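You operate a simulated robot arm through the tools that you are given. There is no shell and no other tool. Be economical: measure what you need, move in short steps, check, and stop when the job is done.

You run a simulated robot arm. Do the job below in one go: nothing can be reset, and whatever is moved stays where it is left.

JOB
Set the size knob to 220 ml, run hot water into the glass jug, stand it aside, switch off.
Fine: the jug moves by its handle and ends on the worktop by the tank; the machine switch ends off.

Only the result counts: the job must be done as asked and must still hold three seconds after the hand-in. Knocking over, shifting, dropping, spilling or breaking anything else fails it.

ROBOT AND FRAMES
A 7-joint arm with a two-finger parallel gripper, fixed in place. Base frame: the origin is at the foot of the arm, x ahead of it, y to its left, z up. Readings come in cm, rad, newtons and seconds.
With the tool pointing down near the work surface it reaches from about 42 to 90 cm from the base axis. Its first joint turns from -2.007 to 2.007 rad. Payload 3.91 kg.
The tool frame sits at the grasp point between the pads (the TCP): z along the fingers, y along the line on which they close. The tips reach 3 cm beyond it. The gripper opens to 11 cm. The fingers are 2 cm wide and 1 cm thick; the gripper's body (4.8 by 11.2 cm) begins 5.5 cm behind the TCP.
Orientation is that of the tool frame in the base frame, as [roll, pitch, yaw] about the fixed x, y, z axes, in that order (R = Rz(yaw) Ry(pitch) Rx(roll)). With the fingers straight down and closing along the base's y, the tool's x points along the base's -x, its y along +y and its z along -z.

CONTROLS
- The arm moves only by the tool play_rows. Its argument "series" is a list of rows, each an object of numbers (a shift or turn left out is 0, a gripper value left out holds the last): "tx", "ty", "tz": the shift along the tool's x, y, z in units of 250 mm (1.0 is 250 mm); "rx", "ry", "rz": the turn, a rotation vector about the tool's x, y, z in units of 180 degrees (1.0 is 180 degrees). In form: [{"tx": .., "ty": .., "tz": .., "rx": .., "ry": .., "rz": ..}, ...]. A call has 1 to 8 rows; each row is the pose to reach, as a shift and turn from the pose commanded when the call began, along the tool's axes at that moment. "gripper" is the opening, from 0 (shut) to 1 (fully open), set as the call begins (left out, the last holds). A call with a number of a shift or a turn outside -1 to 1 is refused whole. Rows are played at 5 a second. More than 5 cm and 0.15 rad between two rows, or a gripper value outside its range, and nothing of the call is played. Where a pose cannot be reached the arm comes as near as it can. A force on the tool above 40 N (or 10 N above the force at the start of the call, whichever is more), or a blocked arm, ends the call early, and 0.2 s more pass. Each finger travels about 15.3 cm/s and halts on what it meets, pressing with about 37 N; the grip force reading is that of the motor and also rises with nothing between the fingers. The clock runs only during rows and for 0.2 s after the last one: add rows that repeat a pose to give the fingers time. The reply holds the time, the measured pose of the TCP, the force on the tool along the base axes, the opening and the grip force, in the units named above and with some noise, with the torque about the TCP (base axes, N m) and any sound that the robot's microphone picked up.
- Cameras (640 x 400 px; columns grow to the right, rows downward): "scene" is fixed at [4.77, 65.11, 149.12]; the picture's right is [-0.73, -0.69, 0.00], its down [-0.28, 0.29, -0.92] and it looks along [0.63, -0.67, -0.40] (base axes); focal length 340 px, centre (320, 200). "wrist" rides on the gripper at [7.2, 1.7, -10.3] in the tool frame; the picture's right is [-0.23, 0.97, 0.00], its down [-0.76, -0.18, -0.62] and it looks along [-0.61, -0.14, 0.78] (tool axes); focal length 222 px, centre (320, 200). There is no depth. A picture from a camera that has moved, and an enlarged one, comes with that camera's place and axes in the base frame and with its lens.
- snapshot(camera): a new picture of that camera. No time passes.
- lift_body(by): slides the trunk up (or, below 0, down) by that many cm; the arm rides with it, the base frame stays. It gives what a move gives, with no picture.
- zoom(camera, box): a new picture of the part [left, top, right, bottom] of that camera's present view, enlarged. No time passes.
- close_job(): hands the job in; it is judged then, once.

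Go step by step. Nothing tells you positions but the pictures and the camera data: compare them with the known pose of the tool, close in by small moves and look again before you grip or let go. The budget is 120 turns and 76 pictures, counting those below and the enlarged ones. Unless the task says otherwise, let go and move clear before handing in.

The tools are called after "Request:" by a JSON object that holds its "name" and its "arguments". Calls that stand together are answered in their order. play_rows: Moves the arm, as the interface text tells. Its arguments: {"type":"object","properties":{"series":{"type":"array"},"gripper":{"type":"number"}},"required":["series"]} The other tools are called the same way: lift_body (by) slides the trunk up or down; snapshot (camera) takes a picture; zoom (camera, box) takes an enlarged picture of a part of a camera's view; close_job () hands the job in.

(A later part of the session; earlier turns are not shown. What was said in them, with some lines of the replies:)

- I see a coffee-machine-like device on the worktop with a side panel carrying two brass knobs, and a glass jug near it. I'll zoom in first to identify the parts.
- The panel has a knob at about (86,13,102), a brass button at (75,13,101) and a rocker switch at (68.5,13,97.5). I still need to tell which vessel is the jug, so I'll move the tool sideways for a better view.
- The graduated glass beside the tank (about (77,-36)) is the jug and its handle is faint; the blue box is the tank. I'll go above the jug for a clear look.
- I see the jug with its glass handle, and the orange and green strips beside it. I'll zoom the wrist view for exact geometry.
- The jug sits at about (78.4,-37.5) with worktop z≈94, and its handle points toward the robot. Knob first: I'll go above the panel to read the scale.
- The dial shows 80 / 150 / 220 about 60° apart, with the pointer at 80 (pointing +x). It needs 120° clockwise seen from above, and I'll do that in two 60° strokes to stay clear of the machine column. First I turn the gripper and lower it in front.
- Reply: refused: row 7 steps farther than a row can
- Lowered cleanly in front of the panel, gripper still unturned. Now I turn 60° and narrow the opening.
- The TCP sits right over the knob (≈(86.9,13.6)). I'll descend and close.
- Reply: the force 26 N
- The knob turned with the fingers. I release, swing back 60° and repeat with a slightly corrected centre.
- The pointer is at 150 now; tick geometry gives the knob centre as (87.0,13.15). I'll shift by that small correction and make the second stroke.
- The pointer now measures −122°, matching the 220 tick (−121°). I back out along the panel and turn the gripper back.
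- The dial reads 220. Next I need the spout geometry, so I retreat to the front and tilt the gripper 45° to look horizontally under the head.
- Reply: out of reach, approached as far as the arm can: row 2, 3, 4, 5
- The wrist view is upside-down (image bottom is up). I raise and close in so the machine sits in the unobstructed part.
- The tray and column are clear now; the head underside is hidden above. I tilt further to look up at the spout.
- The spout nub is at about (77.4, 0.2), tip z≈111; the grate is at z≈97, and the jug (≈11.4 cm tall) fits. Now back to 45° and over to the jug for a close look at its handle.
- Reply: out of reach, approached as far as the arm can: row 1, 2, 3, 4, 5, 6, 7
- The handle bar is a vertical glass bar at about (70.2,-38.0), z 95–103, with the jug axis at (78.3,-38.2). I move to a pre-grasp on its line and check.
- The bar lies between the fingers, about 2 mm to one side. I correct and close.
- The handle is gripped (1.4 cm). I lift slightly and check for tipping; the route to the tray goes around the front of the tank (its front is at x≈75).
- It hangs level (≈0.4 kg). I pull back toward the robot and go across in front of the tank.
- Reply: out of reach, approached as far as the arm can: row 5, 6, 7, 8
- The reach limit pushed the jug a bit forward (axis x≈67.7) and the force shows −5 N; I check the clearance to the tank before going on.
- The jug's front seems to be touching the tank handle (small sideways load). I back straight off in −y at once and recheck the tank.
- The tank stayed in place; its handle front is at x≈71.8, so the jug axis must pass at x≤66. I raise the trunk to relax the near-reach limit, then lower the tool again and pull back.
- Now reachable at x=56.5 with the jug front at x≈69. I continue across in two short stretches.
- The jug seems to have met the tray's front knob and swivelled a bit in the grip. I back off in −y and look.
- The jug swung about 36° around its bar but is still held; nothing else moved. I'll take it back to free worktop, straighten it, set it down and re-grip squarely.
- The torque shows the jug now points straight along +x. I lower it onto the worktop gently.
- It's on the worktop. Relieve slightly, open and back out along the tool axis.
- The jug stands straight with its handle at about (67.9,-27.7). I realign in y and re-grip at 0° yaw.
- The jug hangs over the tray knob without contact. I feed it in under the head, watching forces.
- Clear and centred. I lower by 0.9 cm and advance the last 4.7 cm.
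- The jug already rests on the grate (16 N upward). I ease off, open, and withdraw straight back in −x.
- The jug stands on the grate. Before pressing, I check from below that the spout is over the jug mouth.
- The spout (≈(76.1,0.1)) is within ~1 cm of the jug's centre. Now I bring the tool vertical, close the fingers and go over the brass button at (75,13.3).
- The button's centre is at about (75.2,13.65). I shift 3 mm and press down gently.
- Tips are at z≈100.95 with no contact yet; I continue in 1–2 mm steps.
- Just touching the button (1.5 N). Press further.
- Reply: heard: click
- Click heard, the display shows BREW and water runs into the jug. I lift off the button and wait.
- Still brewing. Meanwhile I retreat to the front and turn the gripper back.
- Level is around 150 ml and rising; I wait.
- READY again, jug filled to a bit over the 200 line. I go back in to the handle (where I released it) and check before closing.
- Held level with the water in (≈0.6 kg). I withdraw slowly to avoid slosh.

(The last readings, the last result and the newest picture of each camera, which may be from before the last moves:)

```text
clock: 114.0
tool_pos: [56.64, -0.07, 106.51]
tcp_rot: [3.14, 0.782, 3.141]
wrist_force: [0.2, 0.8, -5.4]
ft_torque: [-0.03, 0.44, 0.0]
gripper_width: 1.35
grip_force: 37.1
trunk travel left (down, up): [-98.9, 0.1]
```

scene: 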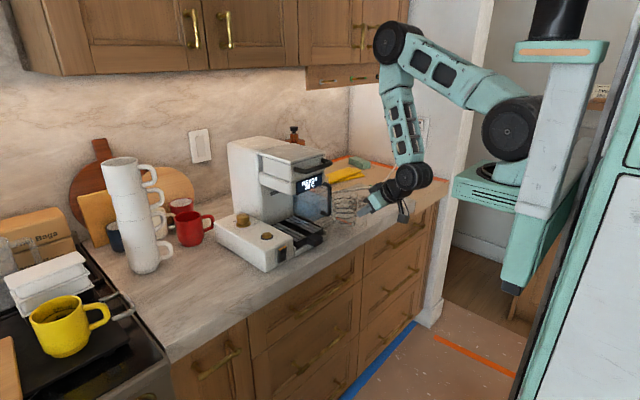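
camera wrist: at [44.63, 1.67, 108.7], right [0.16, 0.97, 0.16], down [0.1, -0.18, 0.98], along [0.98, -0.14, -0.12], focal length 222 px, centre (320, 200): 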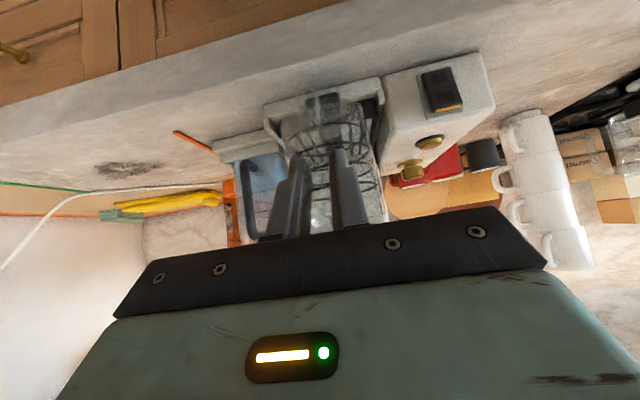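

Out from under the head. Now sideways in gentle stretches toward the landing place.

Request:
{"name": "play_rows", "arguments": {"series": [{"ty": -0.02}, {"ty": -0.07}, {"ty": -0.14}, {"ty": -0.22}, {"ty": -0.3}, {"ty": -0.36}, {"ty": -0.4}, {"ty": -0.41}]}}

Request:
{"name": "play_rows", "arguments": {"series": [{"ty": -0.02}, {"ty": -0.07}, {"ty": -0.14}, {"ty": -0.22}, {"ty": -0.3}, {"ty": -0.36}, {"ty": -0.4}, {"ty": -0.41}]}}

Request:
{"name": "play_rows", "arguments": {"series": [{"ty": -0.02}, {"ty": -0.07}, {"ty": -0.14}, {"ty": -0.22}, {"ty": -0.3}, {"ty": -0.36}, {"ty": -0.4}, {"ty": -0.41}]}}

Request:
{"name": "snapshot", "arguments": {"camera": "scene"}}

```text
clock: 115.8
tool_pos: [56.56, -10.29, 106.46]
tcp_rot: [3.14, 0.781, -3.141]
wrist_force: [-0.2, 0.3, -5.5]
ft_torque: [-0.01, 0.44, 0.02]
gripper_width: 1.36
grip_force: 37.0
trunk travel left (down, up): [-98.9, 0.1]
```

```text
clock: 117.6
tool_pos: [56.57, -20.6, 106.46]
tcp_rot: [3.141, 0.78, -3.141]
wrist_force: [0.6, 0.4, -4.6]
ft_torque: [0.0, 0.45, 0.02]
gripper_width: 1.35
grip_force: 37.2
trunk travel left (down, up): [-98.9, 0.1]
```

```text
clock: 119.4
tool_pos: [56.66, -30.72, 106.44]
tcp_rot: [-3.141, 0.782, -3.141]
wrist_force: [0.4, 0.0, -4.6]
ft_torque: [0.03, 0.46, -0.01]
gripper_width: 1.34
grip_force: 37.2
trunk travel left (down, up): [-98.9, 0.1]
```

```text
6 pictures are left
```

scene: 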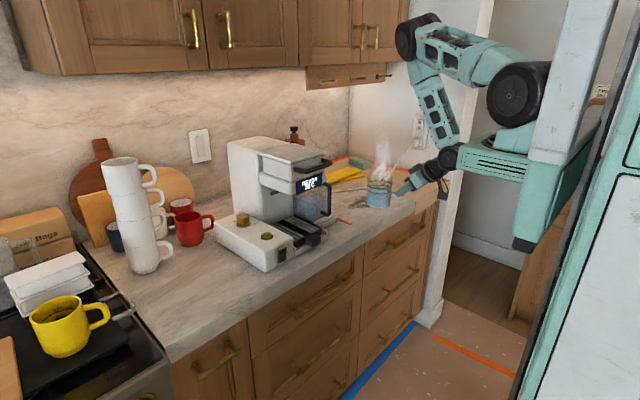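

The jug is clear of the tank. I move +x over the free worktop and lower gently.

Request:
{"name": "play_rows", "arguments": {"series": [{"tx": -0.02, "tz": 0.02}, {"tx": -0.06, "tz": 0.06}, {"tx": -0.12, "tz": 0.12}, {"tx": -0.19, "tz": 0.19}, {"tx": -0.25, "tz": 0.25}, {"tx": -0.3, "tz": 0.3}, {"tx": -0.335, "tz": 0.335}, {"tx": -0.35, "tz": 0.35}]}}

Request:
{"name": "play_rows", "arguments": {"series": [{"tx": 0.015, "tz": 0.015}, {"tx": 0.045, "tz": 0.045}, {"tx": 0.08, "tz": 0.08}, {"tx": 0.11, "tz": 0.11}, {"tx": 0.13, "tz": 0.13}, {"tx": 0.142, "tz": 0.142}, {"tx": 0.146, "tz": 0.146}, {"tx": 0.149, "tz": 0.149}]}}

```text
clock: 121.2
tool_pos: [68.94, -30.84, 106.48]
tcp_rot: [3.14, 0.782, 3.141]
wrist_force: [-0.8, -1.1, -5.4]
ft_torque: [0.0, 0.4, -0.03]
gripper_width: 1.36
grip_force: 37.4
trunk travel left (down, up): [-98.9, 0.1]
```

```text
clock: 123.0
tool_pos: [68.93, -30.83, 101.27]
tcp_rot: [3.141, 0.784, -3.141]
wrist_force: [0.0, -0.6, -4.9]
ft_torque: [0.02, 0.43, 0.03]
gripper_width: 1.34
grip_force: 37.2
trunk travel left (down, up): [-98.9, 0.1]
```

Request:
{"name": "play_rows", "arguments": {"series": [{"tx": 0.003, "tz": 0.003}, {"tx": 0.006, "tz": 0.006}, {"tx": 0.008, "tz": 0.008}, {"tx": 0.008, "tz": 0.008}]}}

```text
clock: 124.0
tool_pos: [68.9, -30.9, 100.84]
tcp_rot: [3.141, 0.782, 3.14]
wrist_force: [1.1, 0.5, -5.4]
ft_torque: [0.01, 0.44, 0.0]
gripper_width: 1.33
grip_force: 36.6
trunk travel left (down, up): [-98.9, 0.1]
```

Not yet touching; continuing in 1 mm steps.

Request:
{"name": "play_rows", "arguments": {"series": [{"tx": 0.003, "tz": 0.003}, {"tx": 0.005, "tz": 0.005}, {"tx": 0.005, "tz": 0.005}]}}

```text
clock: 124.8
tool_pos: [68.97, -30.79, 100.85]
tcp_rot: [-3.141, 0.782, -3.141]
wrist_force: [0.8, 0.7, -5.2]
ft_torque: [0.0, 0.45, 0.01]
gripper_width: 1.36
grip_force: 36.6
trunk travel left (down, up): [-98.9, 0.1]
```

Request:
{"name": "play_rows", "arguments": {"series": [{"tx": 0.003, "tz": 0.003}, {"tx": 0.006, "tz": 0.006}, {"tx": 0.006, "tz": 0.006}]}}

```text
clock: 125.6
tool_pos: [68.94, -30.93, 100.67]
tcp_rot: [-3.141, 0.785, 3.14]
wrist_force: [-2.8, -0.3, 4.3]
ft_torque: [0.03, -0.71, 0.0]
gripper_width: 1.34
grip_force: 37.2
trunk travel left (down, up): [-98.9, 0.1]
```

It's down on the worktop. I ease 0.5 mm, open slowly enough, and withdraw straight back.

Request:
{"name": "play_rows", "arguments": {"series": [{"tx": -0.002, "tz": -0.002}, {"tx": -0.002, "tz": -0.002}]}}

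Request:
{"name": "play_rows", "arguments": {"series": [{}, {}, {"tx": 0.04, "tz": -0.04}, {"tx": 0.12, "tz": -0.12}, {"tx": 0.2, "tz": -0.2}, {"tx": 0.25, "tz": -0.25}, {"tx": 0.25, "tz": -0.25}], "gripper": 0.4}}

Request:
{"name": "zoom", "arguments": {"camera": "scene", "box": [220, 130, 400, 270]}}

```text
clock: 126.2
tool_pos: [69.09, -30.89, 100.66]
tcp_rot: [3.141, 0.785, 3.141]
wrist_force: [0.9, -1.2, 5.3]
ft_torque: [0.0, -1.04, -0.03]
gripper_width: 1.38
grip_force: 37.1
trunk travel left (down, up): [-98.9, 0.1]
```

```text
clock: 127.8
tool_pos: [60.16, -30.81, 100.78]
tcp_rot: [-3.141, 0.78, 3.141]
wrist_force: [0.4, 0.0, -0.3]
ft_torque: [0.04, 0.02, -0.01]
gripper_width: 4.4
grip_force: 0.0
trunk travel left (down, up): [-98.9, 0.1]
```

```text
2.86 times, centred on (310, 200) of scene
camera zoom: at [4.77, 65.11, 149.12], right [-0.73, -0.69, 0.0], down [-0.28, 0.29, -0.92], along [0.63, -0.67, -0.4], focal length 972 px, centre (349, 200)
```

zoom: 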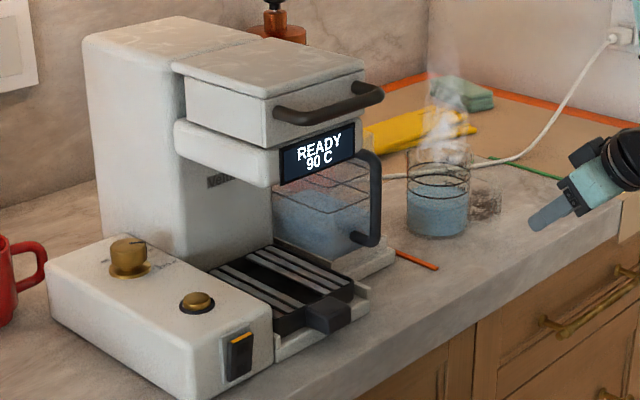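

The jug stands filled by the tank, beyond the orange strip. Now the switch: I go in front of the panel for a close look at the rocker.

Request:
{"name": "play_rows", "arguments": {"series": [{"tx": -0.11, "tz": -0.11}, {"tx": -0.06, "tz": -0.16, "ty": 0.12}, {"tx": -0.04, "tz": -0.18, "ty": 0.3}, {"tx": -0.04, "tz": -0.18, "ty": 0.48}, {"tx": -0.04, "tz": -0.18, "ty": 0.66}, {"tx": -0.04, "tz": -0.18, "ty": 0.84}, {"tx": -0.04, "tz": -0.18, "ty": 1.0}, {"tx": -0.04, "tz": -0.18, "ty": 1.0}], "gripper": 0}}

Request:
{"name": "play_rows", "arguments": {"series": [{"ty": 0.15}, {"ty": 0.3}, {"ty": 0.45}, {"ty": 0.6}, {"ty": 0.656}, {"ty": 0.656}]}}

```text
clock: 129.6
tool_pos: [57.7, -5.85, 104.8]
tcp_rot: [3.141, 0.782, -3.141]
wrist_force: [0.8, -0.3, 0.0]
ft_torque: [0.0, 0.01, -0.02]
gripper_width: 0.0
grip_force: 36.6
trunk travel left (down, up): [-98.9, 0.1]
```

```text
clock: 131.0
tool_pos: [57.79, 10.64, 104.6]
tcp_rot: [-3.141, 0.781, -3.141]
wrist_force: [0.1, 0.1, 0.1]
ft_torque: [0.01, -0.02, 0.01]
gripper_width: 0.0
grip_force: 36.7
trunk travel left (down, up): [-98.9, 0.1]
```

Request:
{"name": "zoom", "arguments": {"camera": "wrist", "box": [300, 85, 390, 160]}}

```text
5.33 times, centred on (345, 122) of wrist
camera zoom: at [45.43, 12.42, 106.89], right [0.16, 0.97, 0.16], down [0.1, -0.18, 0.98], along [0.98, -0.14, -0.13], focal length 1185 px, centre (187, 613)
```

zoom: 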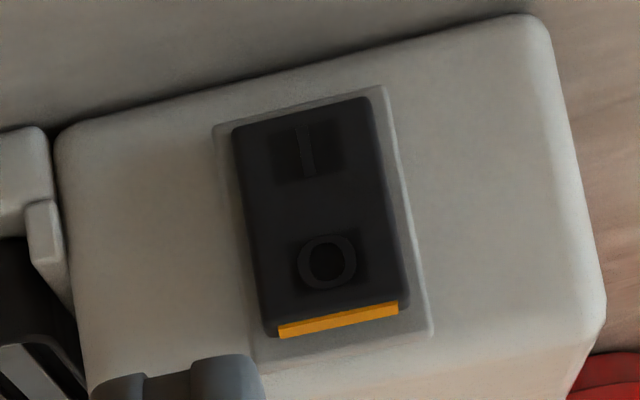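

The "O" half is the upper, protruding one (by the orange edge) at about (67.7,13.1,97.8). I'll push that with the closed fingertips' front edge, moving in +x.

Request:
{"name": "play_rows", "arguments": {"series": [{"ty": 0.098, "tx": 0.05, "tz": 0.05}, {"ty": 0.098, "tx": 0.15, "tz": 0.15}, {"ty": 0.098, "tx": 0.07, "tz": 0.23}, {"ty": 0.098, "tx": 0.01, "tz": 0.29}, {"ty": 0.098, "tx": -0.002, "tz": 0.302}, {"ty": 0.098, "tx": -0.002, "tz": 0.302}]}}

Request:
{"name": "play_rows", "arguments": {"series": [{"tx": -0.006, "tz": 0.006}, {"tx": -0.012, "tz": 0.012}, {"tx": -0.018, "tz": 0.018}, {"tx": -0.024, "tz": 0.024}]}}

```text
clock: 132.4
tool_pos: [62.99, 13.01, 99.15]
tcp_rot: [3.141, 0.782, -3.141]
wrist_force: [0.2, 0.0, 0.8]
ft_torque: [-0.02, -0.01, 0.01]
gripper_width: 0.0
grip_force: 36.7
trunk travel left (down, up): [-98.9, 0.1]
```

```text
clock: 133.4
tool_pos: [63.89, 13.11, 99.14]
tcp_rot: [3.141, 0.782, -3.141]
wrist_force: [-0.2, -0.7, 0.1]
ft_torque: [-0.01, -0.02, 0.01]
gripper_width: 0.0
grip_force: 37.5
trunk travel left (down, up): [-98.9, 0.1]
```

Request:
{"name": "play_rows", "arguments": {"series": [{"tx": -0.005, "tz": 0.005}, {"tx": -0.01, "tz": 0.01}, {"tx": -0.015, "tz": 0.015}]}}

```text
clock: 134.2
tool_pos: [64.48, 13.11, 99.25]
tcp_rot: [3.141, 0.782, -3.142]
wrist_force: [-0.1, -0.9, 0.3]
ft_torque: [0.02, 0.0, 0.0]
gripper_width: 0.0
grip_force: 36.9
trunk travel left (down, up): [-98.9, 0.1]
```

Request:
{"name": "play_rows", "arguments": {"series": [{"tx": -0.004, "tz": 0.004}, {"tx": -0.008, "tz": 0.008}, {"tx": -0.012, "tz": 0.012}]}}

```text
clock: 135.0
tool_pos: [64.92, 12.98, 99.21]
tcp_rot: [-3.141, 0.781, -3.141]
wrist_force: [0.7, -0.3, 0.0]
ft_torque: [-0.02, 0.01, 0.0]
gripper_width: 0.02
grip_force: 37.4
trunk travel left (down, up): [-98.9, 0.1]
```

Request:
{"name": "play_rows", "arguments": {"series": [{"tx": -0.004, "tz": 0.004}, {"tx": -0.008, "tz": 0.008}, {"tx": -0.012, "tz": 0.012}]}}

```text
clock: 135.8
tool_pos: [65.3, 13.14, 99.15]
tcp_rot: [3.141, 0.782, -3.141]
wrist_force: [-0.5, -0.4, 0.0]
ft_torque: [0.0, 0.02, 0.02]
gripper_width: 0.0
grip_force: 37.2
trunk travel left (down, up): [-98.9, 0.1]
```

Request:
{"name": "play_rows", "arguments": {"series": [{"tx": -0.004, "tz": 0.004}, {"tx": -0.008, "tz": 0.008}, {"tx": -0.012, "tz": 0.012}]}}

```text
clock: 136.6
tool_pos: [65.7, 13.03, 99.35]
tcp_rot: [3.141, 0.78, -3.141]
wrist_force: [-0.3, 0.6, -0.3]
ft_torque: [0.01, 0.0, 0.01]
gripper_width: 0.0
grip_force: 36.7
trunk travel left (down, up): [-98.9, 0.1]
```

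Request:
{"name": "play_rows", "arguments": {"series": [{"tx": -0.004, "tz": 0.004}, {"tx": -0.008, "tz": 0.008}, {"tx": -0.012, "tz": 0.012}]}}

Request:
{"name": "zoom", "arguments": {"camera": "scene", "box": [260, 215, 330, 275]}}

```text
clock: 137.4
tool_pos: [66.0, 12.99, 99.31]
tcp_rot: [3.141, 0.782, 3.141]
wrist_force: [-4.4, -0.3, 1.6]
ft_torque: [0.07, -0.01, 0.02]
gripper_width: 0.0
grip_force: 37.1
trunk travel left (down, up): [-98.9, 0.1]
```

```text
6.67 times, centred on (295, 245) of scene
camera zoom: at [4.77, 65.11, 149.12], right [-0.73, -0.69, 0.0], down [-0.28, 0.29, -0.92], along [0.63, -0.67, -0.4], focal length 2268 px, centre (487, -100)
```

zoom: 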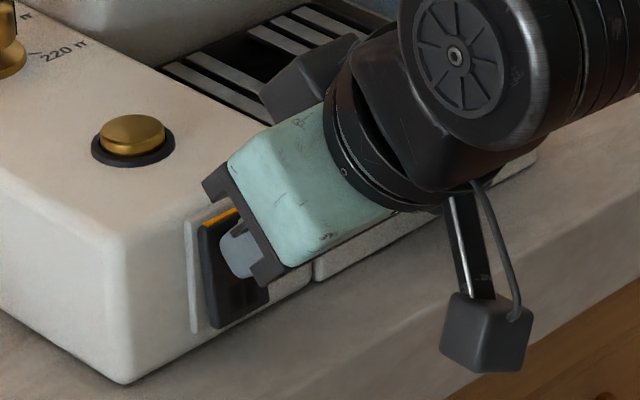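

Contact (4 N) on the upper half just below the orange edge. Press on.

Request:
{"name": "play_rows", "arguments": {"series": [{"tx": -0.003, "tz": 0.003}, {"tx": -0.006, "tz": 0.006}, {"tx": -0.009, "tz": 0.009}]}}

```text
clock: 138.2
tool_pos: [65.92, 13.13, 99.31]
tcp_rot: [3.141, 0.778, -3.14]
wrist_force: [-28.3, -0.8, 11.2]
ft_torque: [0.19, 0.09, -0.04]
gripper_width: 0.01
grip_force: 37.2
trunk travel left (down, up): [-98.9, 0.1]
```

28 N without a click: I'm too near the pivot. I back off, go 7 mm higher on the "O" half and press again.

Request:
{"name": "play_rows", "arguments": {"series": [{"tx": 0.0226, "tz": -0.0226}, {"tx": 0.003, "tz": -0.042}, {"tx": -0.006, "tz": -0.034}, {"tx": -0.012, "tz": -0.028}]}}

Request:
{"name": "play_rows", "arguments": {"series": [{"tx": -0.003, "tz": 0.003}, {"tx": -0.006, "tz": 0.006}]}}

```text
clock: 139.2
tool_pos: [66.23, 13.06, 100.06]
tcp_rot: [3.141, 0.782, 3.141]
wrist_force: [-7.0, -2.6, 10.0]
ft_torque: [0.08, -0.17, -0.13]
gripper_width: 0.0
grip_force: 37.0
trunk travel left (down, up): [-98.9, 0.1]
```

```text
clock: 139.8
tool_pos: [66.27, 12.98, 99.96]
tcp_rot: [3.141, 0.782, 3.139]
wrist_force: [-18.2, -4.8, 21.9]
ft_torque: [0.07, -0.37, -0.17]
gripper_width: 0.02
grip_force: 36.9
trunk travel left (down, up): [-98.9, 0.1]
```

The contact is now on the rocker's top edge. I back off a little and check display and switch.

Request:
{"name": "play_rows", "arguments": {"series": [{"tx": 0.03, "tz": -0.03}, {"tx": 0.1, "tz": -0.1}, {"tx": 0.17, "tz": -0.17}, {"tx": 0.17, "tz": -0.17}]}}

Request:
{"name": "zoom", "arguments": {"camera": "scene", "box": [265, 170, 345, 270]}}

```text
clock: 140.8
tool_pos: [60.42, 12.94, 99.96]
tcp_rot: [3.141, 0.782, 3.141]
wrist_force: [1.4, -0.1, -0.1]
ft_torque: [-0.01, 0.0, -0.01]
gripper_width: 0.02
grip_force: 37.3
trunk travel left (down, up): [-98.9, 0.1]
```

```text
4.00 times, centred on (305, 220) of scene
camera zoom: at [4.77, 65.11, 149.12], right [-0.73, -0.69, 0.0], down [-0.28, 0.29, -0.92], along [0.63, -0.67, -0.4], focal length 1361 px, centre (380, 120)
```

zoom: 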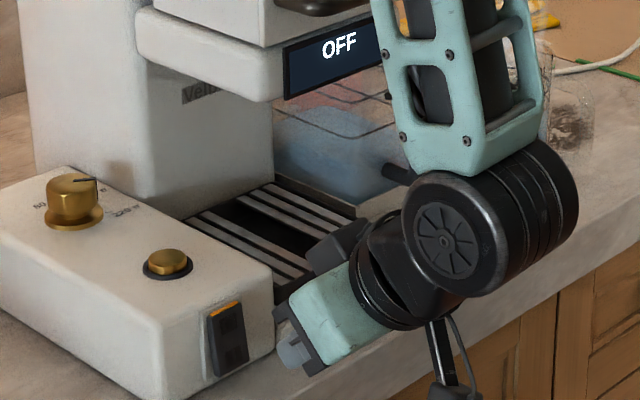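

The display reads OFF, so the first press had done it. I move clear and take a last overall look.

Request:
{"name": "play_rows", "arguments": {"series": [{"tx": -0.03, "tz": -0.08}, {"tx": -0.06, "tz": -0.16}, {"tx": -0.06, "tz": -0.16}]}}

Request:
{"name": "snapshot", "arguments": {"camera": "scene"}}

```text
clock: 141.6
tool_pos: [58.65, 12.92, 103.88]
tcp_rot: [-3.142, 0.782, -3.141]
wrist_force: [0.3, -0.1, -1.1]
ft_torque: [-0.02, 0.01, 0.03]
gripper_width: 0.01
grip_force: 37.0
trunk travel left (down, up): [-98.9, 0.1]
```

```text
1 pictures are left
```

scene: 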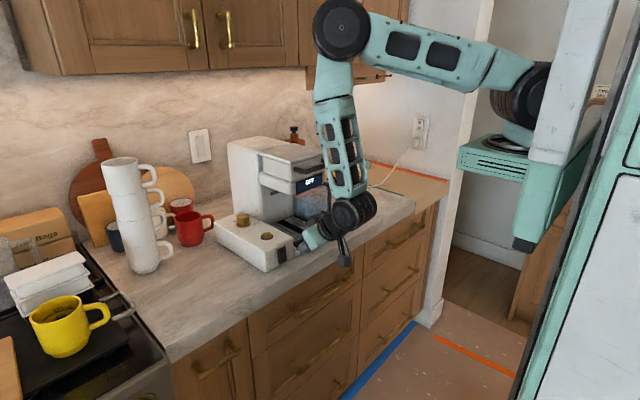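

Everything else in view is standing where it was, the display reads OFF and the arm is clear. I hand the job in.

Request:
{"name": "close_job", "arguments": {}}

```text
The job is handed in.
```

The job is handed in: the size knob is on 220 ml, the jug is filled and standing on the worktop by the tank, and the machine display reads OFF.

The result of the judging did not come back. Three things happened on the way:

- **Machine body:** it appeared to shift by about 2 mm while I turned the knob. I also pushed the switch at up to about 28 N.
- **Tank handle:** the empty jug touched it lightly once. The tank stayed where it was.
- **Drip-tray knob:** the empty jug bumped it once and swung in the grip, so I set it down and gripped it again. The tray looked unmoved.
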